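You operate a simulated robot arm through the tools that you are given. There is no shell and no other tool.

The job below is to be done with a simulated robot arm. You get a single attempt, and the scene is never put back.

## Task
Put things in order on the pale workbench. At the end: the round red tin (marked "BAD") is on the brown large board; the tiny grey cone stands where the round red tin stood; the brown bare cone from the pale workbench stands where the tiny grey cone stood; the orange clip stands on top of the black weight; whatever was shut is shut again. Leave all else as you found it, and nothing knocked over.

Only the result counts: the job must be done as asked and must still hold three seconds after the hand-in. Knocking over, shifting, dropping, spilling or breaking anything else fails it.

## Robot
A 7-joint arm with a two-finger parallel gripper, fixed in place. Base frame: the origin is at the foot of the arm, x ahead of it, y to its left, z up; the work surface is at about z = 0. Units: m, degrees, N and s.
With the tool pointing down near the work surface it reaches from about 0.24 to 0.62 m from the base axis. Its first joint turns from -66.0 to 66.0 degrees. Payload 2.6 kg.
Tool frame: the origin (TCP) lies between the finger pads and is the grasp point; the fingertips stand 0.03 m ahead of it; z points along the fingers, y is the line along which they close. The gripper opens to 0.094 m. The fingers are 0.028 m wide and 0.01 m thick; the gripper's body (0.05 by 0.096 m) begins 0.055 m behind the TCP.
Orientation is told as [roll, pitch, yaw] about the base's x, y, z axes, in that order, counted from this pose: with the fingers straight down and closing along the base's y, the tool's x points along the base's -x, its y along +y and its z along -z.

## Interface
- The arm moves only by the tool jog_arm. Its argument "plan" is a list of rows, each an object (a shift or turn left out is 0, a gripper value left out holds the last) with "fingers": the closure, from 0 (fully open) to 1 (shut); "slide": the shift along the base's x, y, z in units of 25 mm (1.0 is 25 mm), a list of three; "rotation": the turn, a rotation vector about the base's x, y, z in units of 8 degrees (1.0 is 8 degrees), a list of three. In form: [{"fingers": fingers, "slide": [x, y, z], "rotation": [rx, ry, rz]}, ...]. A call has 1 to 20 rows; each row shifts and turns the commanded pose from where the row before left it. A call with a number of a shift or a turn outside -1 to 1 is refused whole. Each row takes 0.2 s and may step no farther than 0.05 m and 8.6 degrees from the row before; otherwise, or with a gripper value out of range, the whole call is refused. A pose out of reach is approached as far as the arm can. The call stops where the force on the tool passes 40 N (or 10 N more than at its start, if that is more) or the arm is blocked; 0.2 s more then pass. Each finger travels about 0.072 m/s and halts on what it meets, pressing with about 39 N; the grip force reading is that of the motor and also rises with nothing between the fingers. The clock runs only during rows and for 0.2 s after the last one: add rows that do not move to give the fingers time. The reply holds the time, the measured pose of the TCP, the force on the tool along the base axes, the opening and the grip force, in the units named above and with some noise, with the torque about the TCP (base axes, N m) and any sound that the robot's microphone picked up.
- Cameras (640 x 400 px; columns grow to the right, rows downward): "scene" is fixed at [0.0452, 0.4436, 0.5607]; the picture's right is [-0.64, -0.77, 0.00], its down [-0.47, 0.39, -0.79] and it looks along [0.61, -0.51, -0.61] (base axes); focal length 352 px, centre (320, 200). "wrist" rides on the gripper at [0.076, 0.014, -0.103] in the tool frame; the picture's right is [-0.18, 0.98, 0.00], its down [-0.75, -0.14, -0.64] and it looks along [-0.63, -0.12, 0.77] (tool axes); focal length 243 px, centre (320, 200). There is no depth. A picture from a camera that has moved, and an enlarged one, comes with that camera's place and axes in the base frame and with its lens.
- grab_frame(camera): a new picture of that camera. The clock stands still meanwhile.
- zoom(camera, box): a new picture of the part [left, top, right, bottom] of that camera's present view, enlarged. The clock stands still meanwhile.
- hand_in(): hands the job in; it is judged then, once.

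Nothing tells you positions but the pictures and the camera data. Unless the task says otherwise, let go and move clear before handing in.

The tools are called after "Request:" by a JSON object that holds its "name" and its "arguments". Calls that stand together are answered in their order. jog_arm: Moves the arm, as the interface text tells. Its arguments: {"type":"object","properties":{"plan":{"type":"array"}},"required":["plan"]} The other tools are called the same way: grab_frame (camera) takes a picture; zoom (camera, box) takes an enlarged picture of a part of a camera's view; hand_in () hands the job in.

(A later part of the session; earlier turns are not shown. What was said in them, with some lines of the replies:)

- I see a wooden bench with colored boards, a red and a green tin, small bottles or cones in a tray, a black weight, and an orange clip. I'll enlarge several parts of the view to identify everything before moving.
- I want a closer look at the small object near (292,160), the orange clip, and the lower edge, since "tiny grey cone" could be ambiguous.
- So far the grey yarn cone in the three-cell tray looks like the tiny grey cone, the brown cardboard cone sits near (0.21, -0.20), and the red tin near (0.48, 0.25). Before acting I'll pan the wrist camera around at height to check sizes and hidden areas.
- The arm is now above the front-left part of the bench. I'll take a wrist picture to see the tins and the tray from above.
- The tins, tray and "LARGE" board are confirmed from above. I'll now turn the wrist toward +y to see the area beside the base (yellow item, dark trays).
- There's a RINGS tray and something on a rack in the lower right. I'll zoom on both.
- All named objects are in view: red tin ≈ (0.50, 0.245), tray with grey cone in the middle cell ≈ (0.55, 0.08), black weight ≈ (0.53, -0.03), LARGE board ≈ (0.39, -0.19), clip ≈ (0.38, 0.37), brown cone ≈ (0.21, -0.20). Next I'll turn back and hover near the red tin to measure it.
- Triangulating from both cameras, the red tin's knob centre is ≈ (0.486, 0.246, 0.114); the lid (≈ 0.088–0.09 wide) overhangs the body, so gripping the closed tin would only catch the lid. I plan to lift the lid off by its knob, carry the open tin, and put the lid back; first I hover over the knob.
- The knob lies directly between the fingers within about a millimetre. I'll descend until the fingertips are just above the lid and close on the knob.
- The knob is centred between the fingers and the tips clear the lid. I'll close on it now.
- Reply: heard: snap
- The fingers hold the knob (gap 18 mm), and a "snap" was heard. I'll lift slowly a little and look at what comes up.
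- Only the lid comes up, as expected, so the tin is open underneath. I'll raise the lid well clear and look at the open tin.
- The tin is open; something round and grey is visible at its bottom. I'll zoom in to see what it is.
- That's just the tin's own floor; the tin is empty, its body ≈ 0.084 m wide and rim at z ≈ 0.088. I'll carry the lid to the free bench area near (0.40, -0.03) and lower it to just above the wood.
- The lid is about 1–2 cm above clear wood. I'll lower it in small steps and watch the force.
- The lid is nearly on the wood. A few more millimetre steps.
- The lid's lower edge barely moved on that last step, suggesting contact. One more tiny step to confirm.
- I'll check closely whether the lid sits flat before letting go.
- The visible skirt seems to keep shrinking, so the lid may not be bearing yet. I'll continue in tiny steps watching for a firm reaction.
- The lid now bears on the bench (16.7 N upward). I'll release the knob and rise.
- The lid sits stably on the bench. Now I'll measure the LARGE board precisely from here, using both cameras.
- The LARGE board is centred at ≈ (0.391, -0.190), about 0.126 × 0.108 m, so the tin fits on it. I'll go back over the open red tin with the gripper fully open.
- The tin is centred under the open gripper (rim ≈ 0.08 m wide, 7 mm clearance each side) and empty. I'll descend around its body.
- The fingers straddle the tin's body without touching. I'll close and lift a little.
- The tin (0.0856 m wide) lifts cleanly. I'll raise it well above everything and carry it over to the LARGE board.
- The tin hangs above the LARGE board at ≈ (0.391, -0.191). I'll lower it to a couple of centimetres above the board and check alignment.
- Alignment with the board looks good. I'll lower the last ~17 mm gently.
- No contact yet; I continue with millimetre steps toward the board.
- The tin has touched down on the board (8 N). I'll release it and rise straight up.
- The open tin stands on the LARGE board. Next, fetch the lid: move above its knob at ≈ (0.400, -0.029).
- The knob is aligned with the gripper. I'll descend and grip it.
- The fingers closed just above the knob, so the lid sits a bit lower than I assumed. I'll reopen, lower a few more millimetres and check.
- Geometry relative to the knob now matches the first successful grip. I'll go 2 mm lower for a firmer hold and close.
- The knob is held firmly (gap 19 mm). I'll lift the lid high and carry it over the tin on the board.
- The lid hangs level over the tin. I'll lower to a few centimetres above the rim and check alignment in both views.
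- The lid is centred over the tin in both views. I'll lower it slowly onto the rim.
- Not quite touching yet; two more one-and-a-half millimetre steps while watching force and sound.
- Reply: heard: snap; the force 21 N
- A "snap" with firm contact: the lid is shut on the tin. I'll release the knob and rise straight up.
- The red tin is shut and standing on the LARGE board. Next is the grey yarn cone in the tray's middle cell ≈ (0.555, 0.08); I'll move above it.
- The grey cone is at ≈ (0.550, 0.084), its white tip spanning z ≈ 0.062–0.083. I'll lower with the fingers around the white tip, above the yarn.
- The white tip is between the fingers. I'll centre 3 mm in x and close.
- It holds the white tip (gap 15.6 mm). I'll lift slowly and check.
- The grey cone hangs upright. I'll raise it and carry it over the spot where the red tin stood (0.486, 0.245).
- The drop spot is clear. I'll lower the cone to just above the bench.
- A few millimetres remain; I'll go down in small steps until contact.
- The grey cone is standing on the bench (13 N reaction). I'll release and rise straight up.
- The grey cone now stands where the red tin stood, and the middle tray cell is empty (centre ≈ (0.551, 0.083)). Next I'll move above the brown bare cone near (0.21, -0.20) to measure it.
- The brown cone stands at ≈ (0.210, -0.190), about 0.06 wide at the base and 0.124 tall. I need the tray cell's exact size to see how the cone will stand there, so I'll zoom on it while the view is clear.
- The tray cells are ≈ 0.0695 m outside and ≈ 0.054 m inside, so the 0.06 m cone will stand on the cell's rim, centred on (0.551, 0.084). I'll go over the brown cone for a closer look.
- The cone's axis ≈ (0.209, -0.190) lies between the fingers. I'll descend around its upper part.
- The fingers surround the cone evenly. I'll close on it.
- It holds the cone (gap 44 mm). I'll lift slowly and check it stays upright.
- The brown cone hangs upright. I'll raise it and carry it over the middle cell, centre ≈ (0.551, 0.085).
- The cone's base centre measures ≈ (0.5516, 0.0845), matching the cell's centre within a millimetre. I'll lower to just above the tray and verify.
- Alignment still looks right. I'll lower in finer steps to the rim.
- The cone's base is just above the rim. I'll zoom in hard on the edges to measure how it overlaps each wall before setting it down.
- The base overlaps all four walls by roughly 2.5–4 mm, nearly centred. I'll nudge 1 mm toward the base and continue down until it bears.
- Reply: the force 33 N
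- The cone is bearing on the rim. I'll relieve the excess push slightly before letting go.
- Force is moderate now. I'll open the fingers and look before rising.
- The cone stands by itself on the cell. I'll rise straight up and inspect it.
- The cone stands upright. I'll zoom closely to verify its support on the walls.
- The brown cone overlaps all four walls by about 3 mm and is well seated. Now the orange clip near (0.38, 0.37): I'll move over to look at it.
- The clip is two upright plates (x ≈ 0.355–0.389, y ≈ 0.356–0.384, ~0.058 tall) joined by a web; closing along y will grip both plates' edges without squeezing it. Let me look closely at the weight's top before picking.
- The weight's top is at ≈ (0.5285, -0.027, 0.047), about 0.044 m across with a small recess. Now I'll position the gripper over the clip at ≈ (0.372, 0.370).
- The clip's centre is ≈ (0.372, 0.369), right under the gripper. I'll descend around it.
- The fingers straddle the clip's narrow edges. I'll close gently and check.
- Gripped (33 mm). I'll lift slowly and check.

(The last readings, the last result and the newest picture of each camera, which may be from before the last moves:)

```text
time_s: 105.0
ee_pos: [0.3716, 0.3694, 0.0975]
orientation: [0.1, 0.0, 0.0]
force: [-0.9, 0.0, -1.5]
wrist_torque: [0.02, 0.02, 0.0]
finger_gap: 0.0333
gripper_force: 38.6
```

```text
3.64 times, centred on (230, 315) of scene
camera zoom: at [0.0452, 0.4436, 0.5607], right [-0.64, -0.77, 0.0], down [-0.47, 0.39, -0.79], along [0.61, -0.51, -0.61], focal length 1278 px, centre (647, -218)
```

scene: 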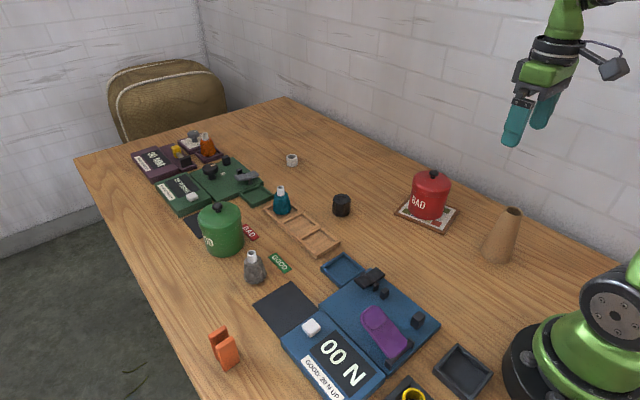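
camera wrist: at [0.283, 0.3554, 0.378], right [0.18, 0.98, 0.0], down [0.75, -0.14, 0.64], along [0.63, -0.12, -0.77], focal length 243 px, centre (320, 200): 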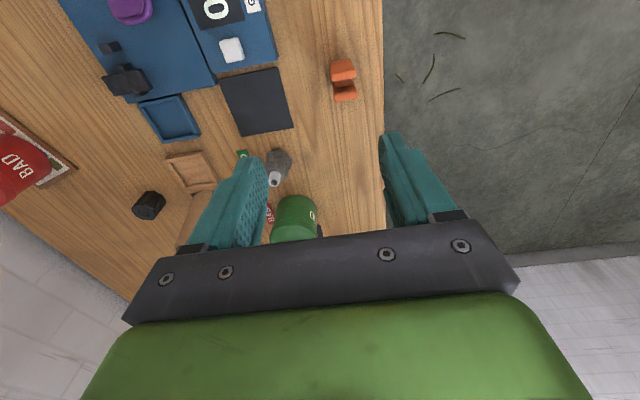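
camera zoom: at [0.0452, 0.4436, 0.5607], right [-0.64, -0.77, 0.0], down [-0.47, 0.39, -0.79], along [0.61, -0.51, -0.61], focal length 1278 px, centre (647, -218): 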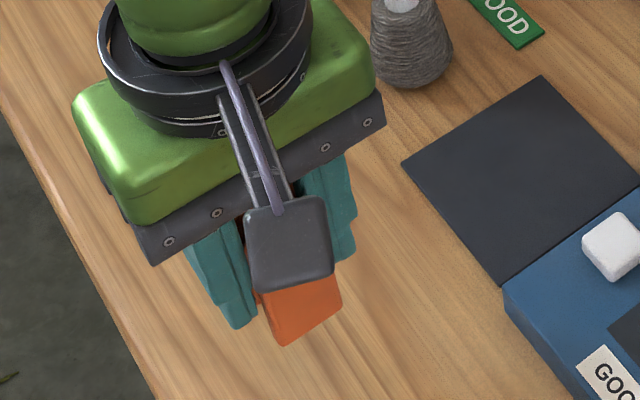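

The clip is held squarely. I'll raise it well above everything and carry it over the weight.

Request:
{"name": "jog_arm", "arguments": {"plan": [{"slide": [0, 0, 1]}, {"slide": [0, 0, 1]}, {"slide": [0, 0, 1]}, {"slide": [0, 0, 1]}, {"slide": [0, 0, 1]}, {"slide": [0, 0, 0.7]}, {"slide": [0.39, -0.99, 0]}, {"slide": [0.39, -0.99, 0]}, {"slide": [0.39, -0.99, 0]}, {"slide": [0.39, -0.99, 0]}, {"slide": [0.39, -0.99, 0]}, {"slide": [0.39, -0.99, 0]}, {"slide": [0.39, -0.99, 0]}, {"slide": [0.39, -0.99, 0]}, {"slide": [0.39, -0.99, 0]}, {"slide": [0.39, -0.99, 0]}]}}

Request:
{"name": "jog_arm", "arguments": {"plan": [{"slide": [0.39, -0.99, 0]}, {"slide": [0.39, -0.99, 0]}, {"slide": [0.39, -0.99, 0]}, {"slide": [0.39, -0.99, 0]}, {"slide": [0.39, -0.99, 0]}, {"slide": [0.39, -0.99, 0]}, {}]}}

Request:
{"name": "zoom", "arguments": {"camera": "wrist", "box": [200, 20, 440, 220]}}

Request:
{"name": "zoom", "arguments": {"camera": "scene", "box": [280, 110, 400, 240]}}

```text
time_s: 108.4
ee_pos: [0.4703, 0.1205, 0.2385]
orientation: [0.0, 0.1, -0.1]
force: [0.1, -0.5, 0.2]
wrist_torque: [-0.03, 0.0, -0.01]
finger_gap: 0.0332
gripper_force: 39.0
```

```text
time_s: 110.0
ee_pos: [0.5297, -0.0272, 0.2388]
orientation: [0.0, 0.0, 0.1]
force: [-0.7, 0.0, -0.4]
wrist_torque: [-0.01, 0.0, 0.02]
finger_gap: 0.0332
gripper_force: 39.2
```

```text
2.00 times, centred on (320, 120) of wrist
camera zoom: at [0.4531, -0.014, 0.3406], right [0.18, 0.98, 0.0], down [0.75, -0.14, 0.64], along [0.63, -0.12, -0.77], focal length 485 px, centre (320, 360)
```

zoom: 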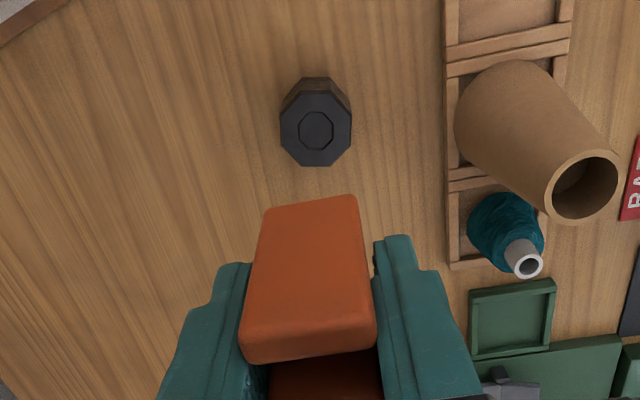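

```text
3.08 times, centred on (340, 175) of scene
camera zoom: at [0.0452, 0.4436, 0.5607], right [-0.64, -0.77, 0.0], down [-0.47, 0.39, -0.79], along [0.61, -0.51, -0.61], focal length 1082 px, centre (258, 277)
```

zoom: 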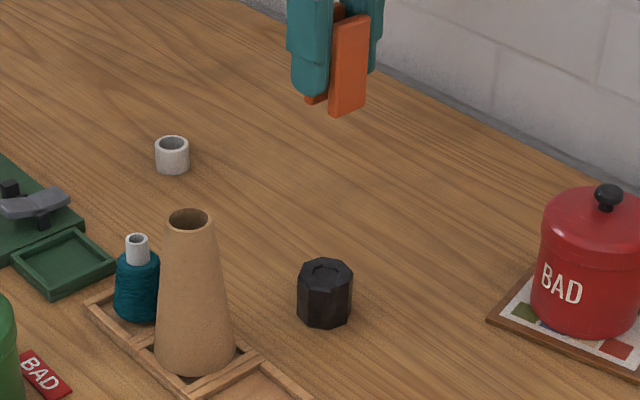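

The weight's top centre measures ≈ (0.5285, -0.030), the clip's centre ≈ (0.528, -0.028). I'll shift 2 mm and lower to a couple of centimetres above.

Request:
{"name": "jog_arm", "arguments": {"plan": [{"slide": [0.03, -0.07, -0.98]}, {"slide": [0, 0, -0.98]}, {"slide": [0, 0, -0.98]}, {"slide": [0, 0, -0.98]}, {"slide": [0, 0, -0.98]}, {}]}}

Request:
{"name": "zoom", "arguments": {"camera": "wrist", "box": [220, 40, 420, 200]}}

Request:
{"name": "zoom", "arguments": {"camera": "scene", "box": [300, 150, 390, 230]}}

```text
time_s: 111.4
ee_pos: [0.529, -0.0291, 0.1173]
orientation: [0.0, -0.1, -0.1]
force: [0.1, -0.3, -0.4]
wrist_torque: [0.01, 0.01, -0.03]
finger_gap: 0.0331
gripper_force: 39.0
```

```text
2.50 times, centred on (320, 120) of wrist
camera zoom: at [0.4529, -0.0155, 0.22], right [0.18, 0.98, 0.0], down [0.75, -0.14, 0.64], along [0.63, -0.12, -0.77], focal length 606 px, centre (320, 400)
```

zoom: 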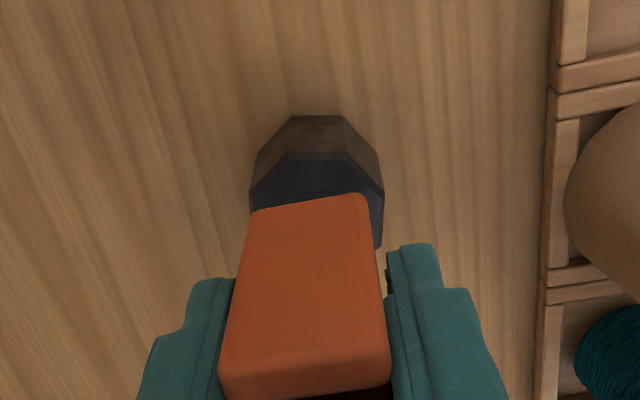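

```text
5.00 times, centred on (345, 190) of scene
camera zoom: at [0.0452, 0.4436, 0.5607], right [-0.64, -0.77, 0.0], down [-0.47, 0.39, -0.79], along [0.61, -0.51, -0.61], focal length 1758 px, centre (195, 250)
```

zoom: 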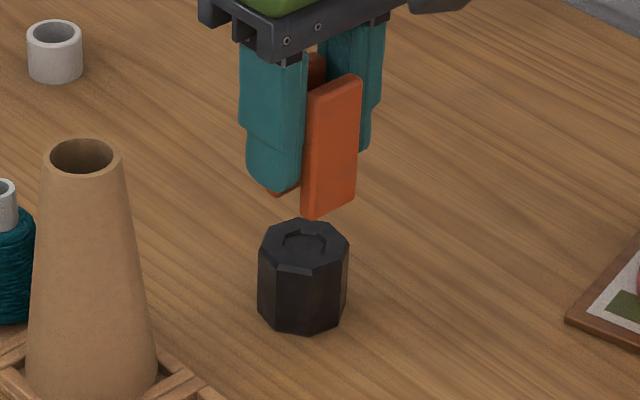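

Aligned. I'll lower in small steps to the top of the weight.

Request:
{"name": "jog_arm", "arguments": {"plan": [{"slide": [0.03, 0, -0.3]}, {"slide": [0, 0, -0.3]}, {}]}}

Request:
{"name": "jog_arm", "arguments": {"plan": [{"slide": [0, 0, -0.1]}, {"slide": [0, 0, -0.06]}, {}]}}

Request:
{"name": "zoom", "arguments": {"camera": "scene", "box": [315, 165, 375, 225]}}

```text
time_s: 112.2
ee_pos: [0.5291, -0.029, 0.101]
orientation: [0.0, -0.1, 0.0]
force: [-0.3, -0.3, -0.7]
wrist_torque: [0.0, -0.04, 0.03]
finger_gap: 0.0332
gripper_force: 38.8
```

```text
time_s: 113.0
ee_pos: [0.5309, -0.0286, 0.0976]
orientation: [0.0, 0.0, 0.0]
force: [0.3, 0.8, -0.6]
wrist_torque: [-0.04, 0.02, -0.02]
finger_gap: 0.0332
gripper_force: 39.2
```

```text
6.67 times, centred on (345, 195) of scene
camera zoom: at [0.0452, 0.4436, 0.5607], right [-0.64, -0.77, 0.0], down [-0.47, 0.39, -0.79], along [0.61, -0.51, -0.61], focal length 2344 px, centre (153, 233)
```

zoom: 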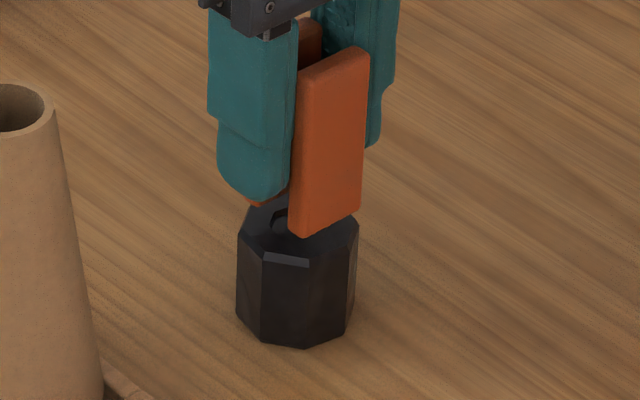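

Request:
{"name": "jog_arm", "arguments": {"plan": [{"slide": [0, 0, -0.08]}, {}]}}

Request:
{"name": "jog_arm", "arguments": {"plan": [{"slide": [0, 0, -0.06]}, {}]}}

Request:
{"name": "jog_arm", "arguments": {"plan": [{"slide": [0, 0, -0.05]}, {}]}}

```text
time_s: 113.6
ee_pos: [0.531, -0.0295, 0.0964]
orientation: [0.0, 0.0, 0.0]
force: [-0.1, -0.1, -0.1]
wrist_torque: [0.03, 0.01, 0.01]
finger_gap: 0.0332
gripper_force: 39.2
```

```text
time_s: 114.2
ee_pos: [0.5292, -0.0299, 0.0937]
orientation: [0.0, 0.0, 0.1]
force: [0.2, -1.1, 0.1]
wrist_torque: [0.02, -0.01, -0.02]
finger_gap: 0.0335
gripper_force: 39.3
```

```text
time_s: 114.8
ee_pos: [0.5302, -0.0297, 0.0924]
orientation: [0.0, 0.0, 0.0]
force: [-0.5, 0.1, 0.0]
wrist_torque: [0.02, -0.02, 0.0]
finger_gap: 0.0333
gripper_force: 39.0
```

Request:
{"name": "jog_arm", "arguments": {"plan": [{"slide": [0, 0, -0.05]}, {}]}}

Request:
{"name": "jog_arm", "arguments": {"plan": [{"slide": [0, 0, -0.05]}, {}]}}

Request:
{"name": "zoom", "arguments": {"camera": "scene", "box": [322, 175, 366, 220]}}

```text
time_s: 115.4
ee_pos: [0.5307, -0.0299, 0.0905]
orientation: [0.0, 0.1, 0.0]
force: [-0.3, 0.9, -0.3]
wrist_torque: [-0.01, -0.01, 0.0]
finger_gap: 0.0331
gripper_force: 38.8
```

```text
time_s: 116.0
ee_pos: [0.5313, -0.0292, 0.0904]
orientation: [0.0, 0.0, -0.1]
force: [0.7, 0.6, 0.1]
wrist_torque: [0.02, 0.02, 0.0]
finger_gap: 0.0334
gripper_force: 39.4
```

```text
8.89 times, centred on (344, 198) of scene
camera zoom: at [0.0452, 0.4436, 0.5607], right [-0.64, -0.77, 0.0], down [-0.47, 0.39, -0.79], along [0.61, -0.51, -0.61], focal length 3125 px, centre (107, 222)
```

zoom: 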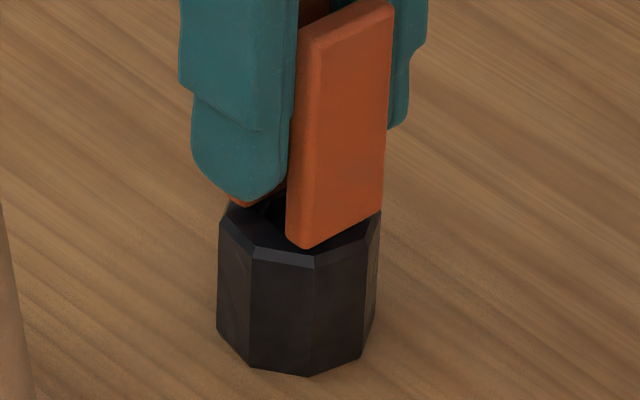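

Request:
{"name": "jog_arm", "arguments": {"plan": [{"slide": [0, 0, -0.04]}, {}]}}

Request:
{"name": "jog_arm", "arguments": {"plan": [{"slide": [0, 0, -0.04]}, {}]}}

```text
time_s: 116.6
ee_pos: [0.5314, -0.0294, 0.0889]
orientation: [0.0, 0.1, -0.1]
force: [-0.3, -0.4, -0.6]
wrist_torque: [0.01, -0.02, -0.01]
finger_gap: 0.0334
gripper_force: 39.1
```

```text
time_s: 117.2
ee_pos: [0.5304, -0.0282, 0.0879]
orientation: [0.0, 0.0, 0.0]
force: [0.4, -0.6, -0.7]
wrist_torque: [0.0, -0.01, 0.03]
finger_gap: 0.0331
gripper_force: 38.5
```

Request:
{"name": "jog_arm", "arguments": {"plan": [{"slide": [0, 0, -0.04]}, {}]}}

Request:
{"name": "jog_arm", "arguments": {"plan": [{"slide": [0, 0, -0.04]}, {}]}}

Request:
{"name": "zoom", "arguments": {"camera": "scene", "box": [322, 175, 366, 220]}}

```text
time_s: 117.8
ee_pos: [0.532, -0.0293, 0.0881]
orientation: [0.0, -0.1, 0.0]
force: [-2.3, 0.6, 7.9]
wrist_torque: [-0.02, 0.18, -0.03]
finger_gap: 0.0334
gripper_force: 38.7
```

```text
time_s: 118.4
ee_pos: [0.5302, -0.0286, 0.0882]
orientation: [-0.1, -0.3, 0.1]
force: [-5.0, 0.6, 19.9]
wrist_torque: [0.02, 0.28, 0.0]
finger_gap: 0.0329
gripper_force: 39.4
```

```text
8.89 times, centred on (344, 198) of scene
camera zoom: at [0.0451, 0.4436, 0.5607], right [-0.64, -0.77, 0.0], down [-0.47, 0.39, -0.79], along [0.61, -0.51, -0.61], focal length 3125 px, centre (107, 222)
```

zoom: 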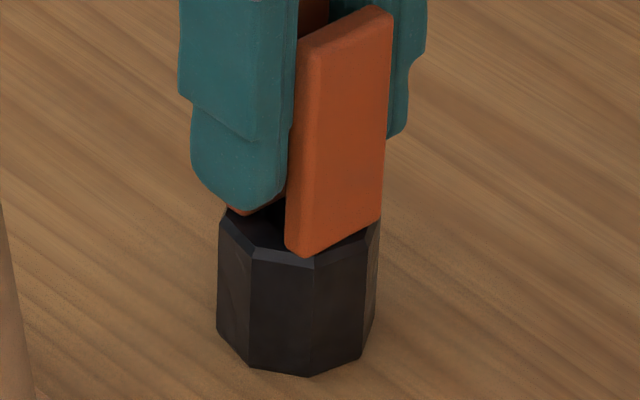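

The clip bears on the weight and looks centred. I'll relieve the push slightly, release, and check before rising.

Request:
{"name": "jog_arm", "arguments": {"plan": [{"slide": [0, 0, 0.03]}, {}, {"fingers": 0.5}, {}, {}]}}

Request:
{"name": "zoom", "arguments": {"camera": "scene", "box": [322, 170, 366, 220]}}

Request:
{"name": "zoom", "arguments": {"camera": "wrist", "box": [220, 60, 420, 220]}}

```text
time_s: 119.6
ee_pos: [0.5306, -0.0283, 0.0864]
orientation: [0.0, 0.0, 0.0]
force: [-0.4, -1.1, 0.3]
wrist_torque: [-0.04, 0.01, -0.02]
finger_gap: 0.047
gripper_force: 0.1
```

```text
8.00 times, centred on (344, 195) of scene
camera zoom: at [0.0452, 0.4436, 0.5607], right [-0.64, -0.77, 0.0], down [-0.47, 0.39, -0.79], along [0.61, -0.51, -0.61], focal length 2813 px, centre (128, 240)
```

zoom: 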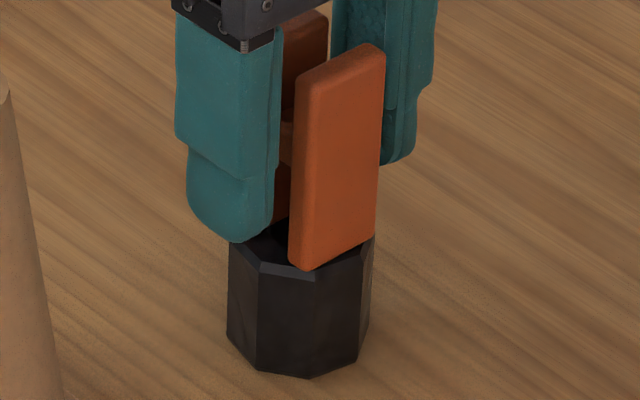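

```text
2.50 times, centred on (320, 140) of wrist
camera zoom: at [0.4541, -0.0154, 0.1888], right [0.18, 0.98, 0.0], down [0.75, -0.14, 0.64], along [0.63, -0.12, -0.77], focal length 606 px, centre (320, 350)
```

zoom: 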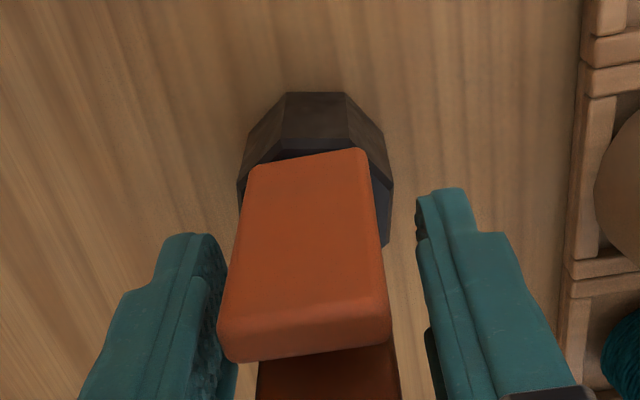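

The clip stands on the weight by itself. I'll rise straight up and then inspect.

Request:
{"name": "jog_arm", "arguments": {"plan": [{"slide": [0, 0, 0.4]}, {"slide": [0, 0, 0.8]}, {"slide": [0, 0, 1]}, {"slide": [0, 0, 1]}, {"slide": [0, 0, 1]}, {"slide": [0, 0, 1]}, {}]}}

Request:
{"name": "zoom", "arguments": {"camera": "scene", "box": [315, 160, 370, 225]}}

Request:
{"name": "zoom", "arguments": {"camera": "wrist", "box": [220, 20, 420, 180]}}

```text
time_s: 121.2
ee_pos: [0.5294, -0.0287, 0.2162]
orientation: [0.0, -0.1, 0.0]
force: [0.0, -0.4, 0.4]
wrist_torque: [0.04, 0.02, 0.01]
finger_gap: 0.0472
gripper_force: 0.1
```

```text
6.15 times, centred on (342, 192) of scene
camera zoom: at [0.0452, 0.4436, 0.5607], right [-0.64, -0.77, 0.0], down [-0.47, 0.39, -0.79], along [0.61, -0.51, -0.61], focal length 2164 px, centre (182, 246)
```

zoom: 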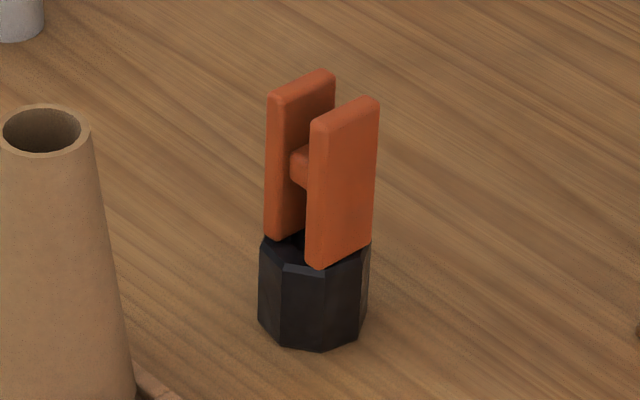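

```text
2.50 times, centred on (320, 100) of wrist
camera zoom: at [0.4528, -0.0153, 0.3186], right [0.18, 0.98, 0.0], down [0.75, -0.14, 0.64], along [0.63, -0.12, -0.77], focal length 606 px, centre (320, 450)
```

zoom: 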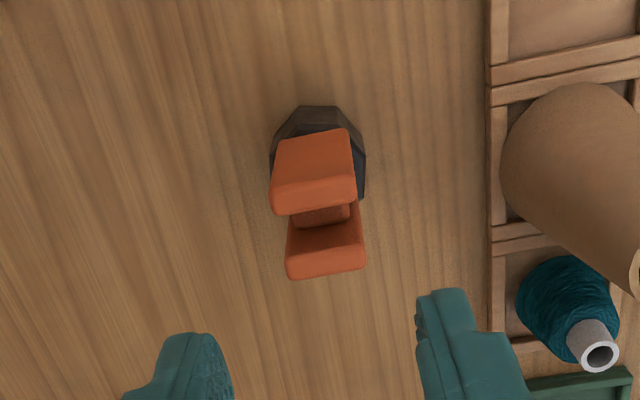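

All placements look done. I'll move the arm up and clear, wait a moment, and review the whole scene.

Request:
{"name": "jog_arm", "arguments": {"plan": [{"slide": [0, 0, 1]}, {"slide": [0, 0, 1]}, {"slide": [0, 0, 0.6]}, {"slide": [-0.9, 0.25, 0]}, {"slide": [-0.9, 0.25, 0]}, {"slide": [-0.9, 0.25, 0]}, {"slide": [-0.9, 0.25, 0]}, {}, {}, {}, {}, {}, {}, {}, {}, {}, {}, {}, {}]}}

Request:
{"name": "grab_frame", "arguments": {"camera": "scene"}}

Request:
{"name": "grab_frame", "arguments": {"camera": "wrist"}}

Request:
{"name": "zoom", "arguments": {"camera": "scene", "box": [395, 155, 475, 235]}}

Request:
{"name": "zoom", "arguments": {"camera": "scene", "box": [190, 160, 360, 290]}}

```text
time_s: 125.2
ee_pos: [0.4401, -0.0031, 0.2806]
orientation: [0.0, 0.0, 0.0]
force: [0.7, 0.6, 0.5]
wrist_torque: [0.05, 0.0, 0.0]
finger_gap: 0.0471
gripper_force: 0.2
```

```text
taken
```

scene: 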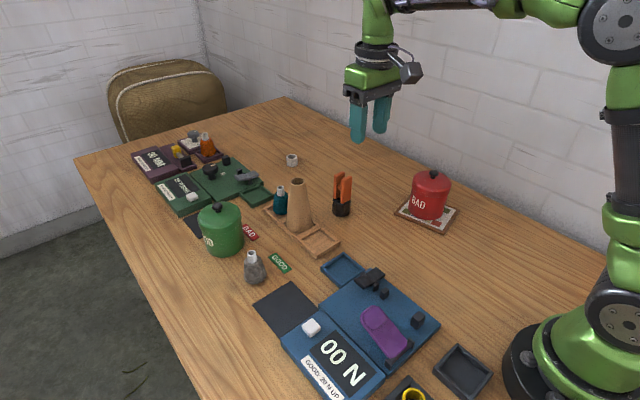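

```text
taken
camera wrist: at [0.3642, 0.0102, 0.3832], right [0.18, 0.98, 0.0], down [0.75, -0.14, 0.64], along [0.63, -0.12, -0.77], focal length 243 px, centre (320, 200)
```

wrist: 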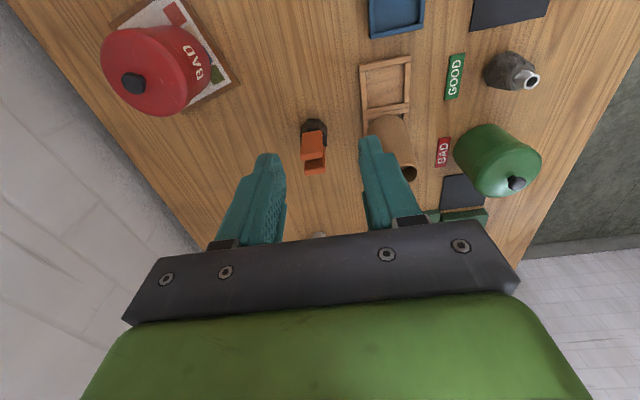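

```text
5.00 times, centred on (435, 195) of scene
camera zoom: at [0.0452, 0.4436, 0.5607], right [-0.64, -0.77, 0.0], down [-0.47, 0.39, -0.79], along [0.61, -0.51, -0.61], focal length 1758 px, centre (-255, 225)
```

zoom: 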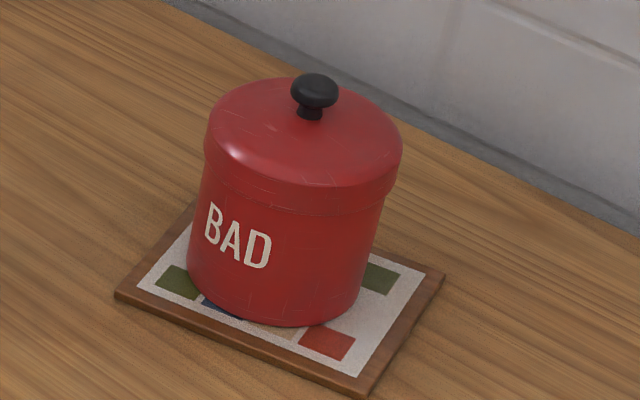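

```text
3.08 times, centred on (275, 225) of scene
camera zoom: at [0.0452, 0.4436, 0.5607], right [-0.64, -0.77, 0.0], down [-0.47, 0.39, -0.79], along [0.61, -0.51, -0.61], focal length 1082 px, centre (458, 123)
```

zoom: 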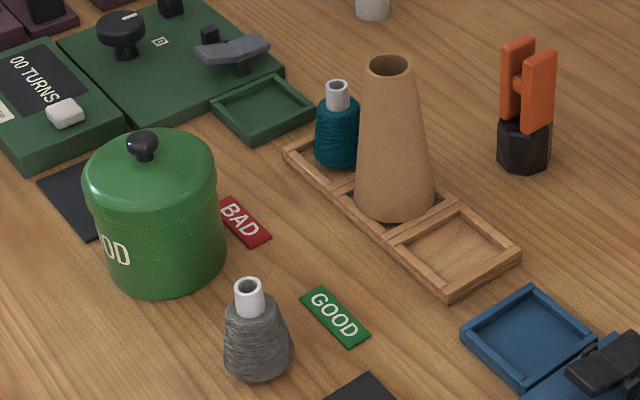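

The final views show every part of the job done and steady. The red tin is shut and stands on the LARGE board. The grey cone stands where the tin stood, and the brown cone stands over the grey cone's old cell. The clip stands on the black weight, nothing else has visibly moved, and the gripper is empty and clear, so I'm handing in.

Request:
{"name": "hand_in", "arguments": {}}

```text
The job is handed in.
```

I handed the job in with everything placed as you asked. After the last placement I waited about two and a half seconds. In the pictures taken then, everything was standing still and nothing else looked moved or knocked over.

- **Red tin ("BAD"):** it stands on the brown LARGE board with its lid on. The lid overhangs the body, so I lifted it off, moved the empty tin, then pressed the lid back on until it snapped.
- **Grey cone:** it stands where the red tin stood. I took the grey yarn cone from the three-cell tray to be the "tiny grey cone", as it was the only grey cone I found on the bench.
- **Brown bare cone:** it stands in the grey cone's old place, the middle cell of the tray. Its base (about 60 mm) is wider than the inside of the cell (about 54 mm), so it rests on the cell's rim, with about 3 mm of overlap on each side I could measure.
- **Orange clip:** it stands upright on top of the black weight. It nearly fills the top, and its corners sit at the edge.
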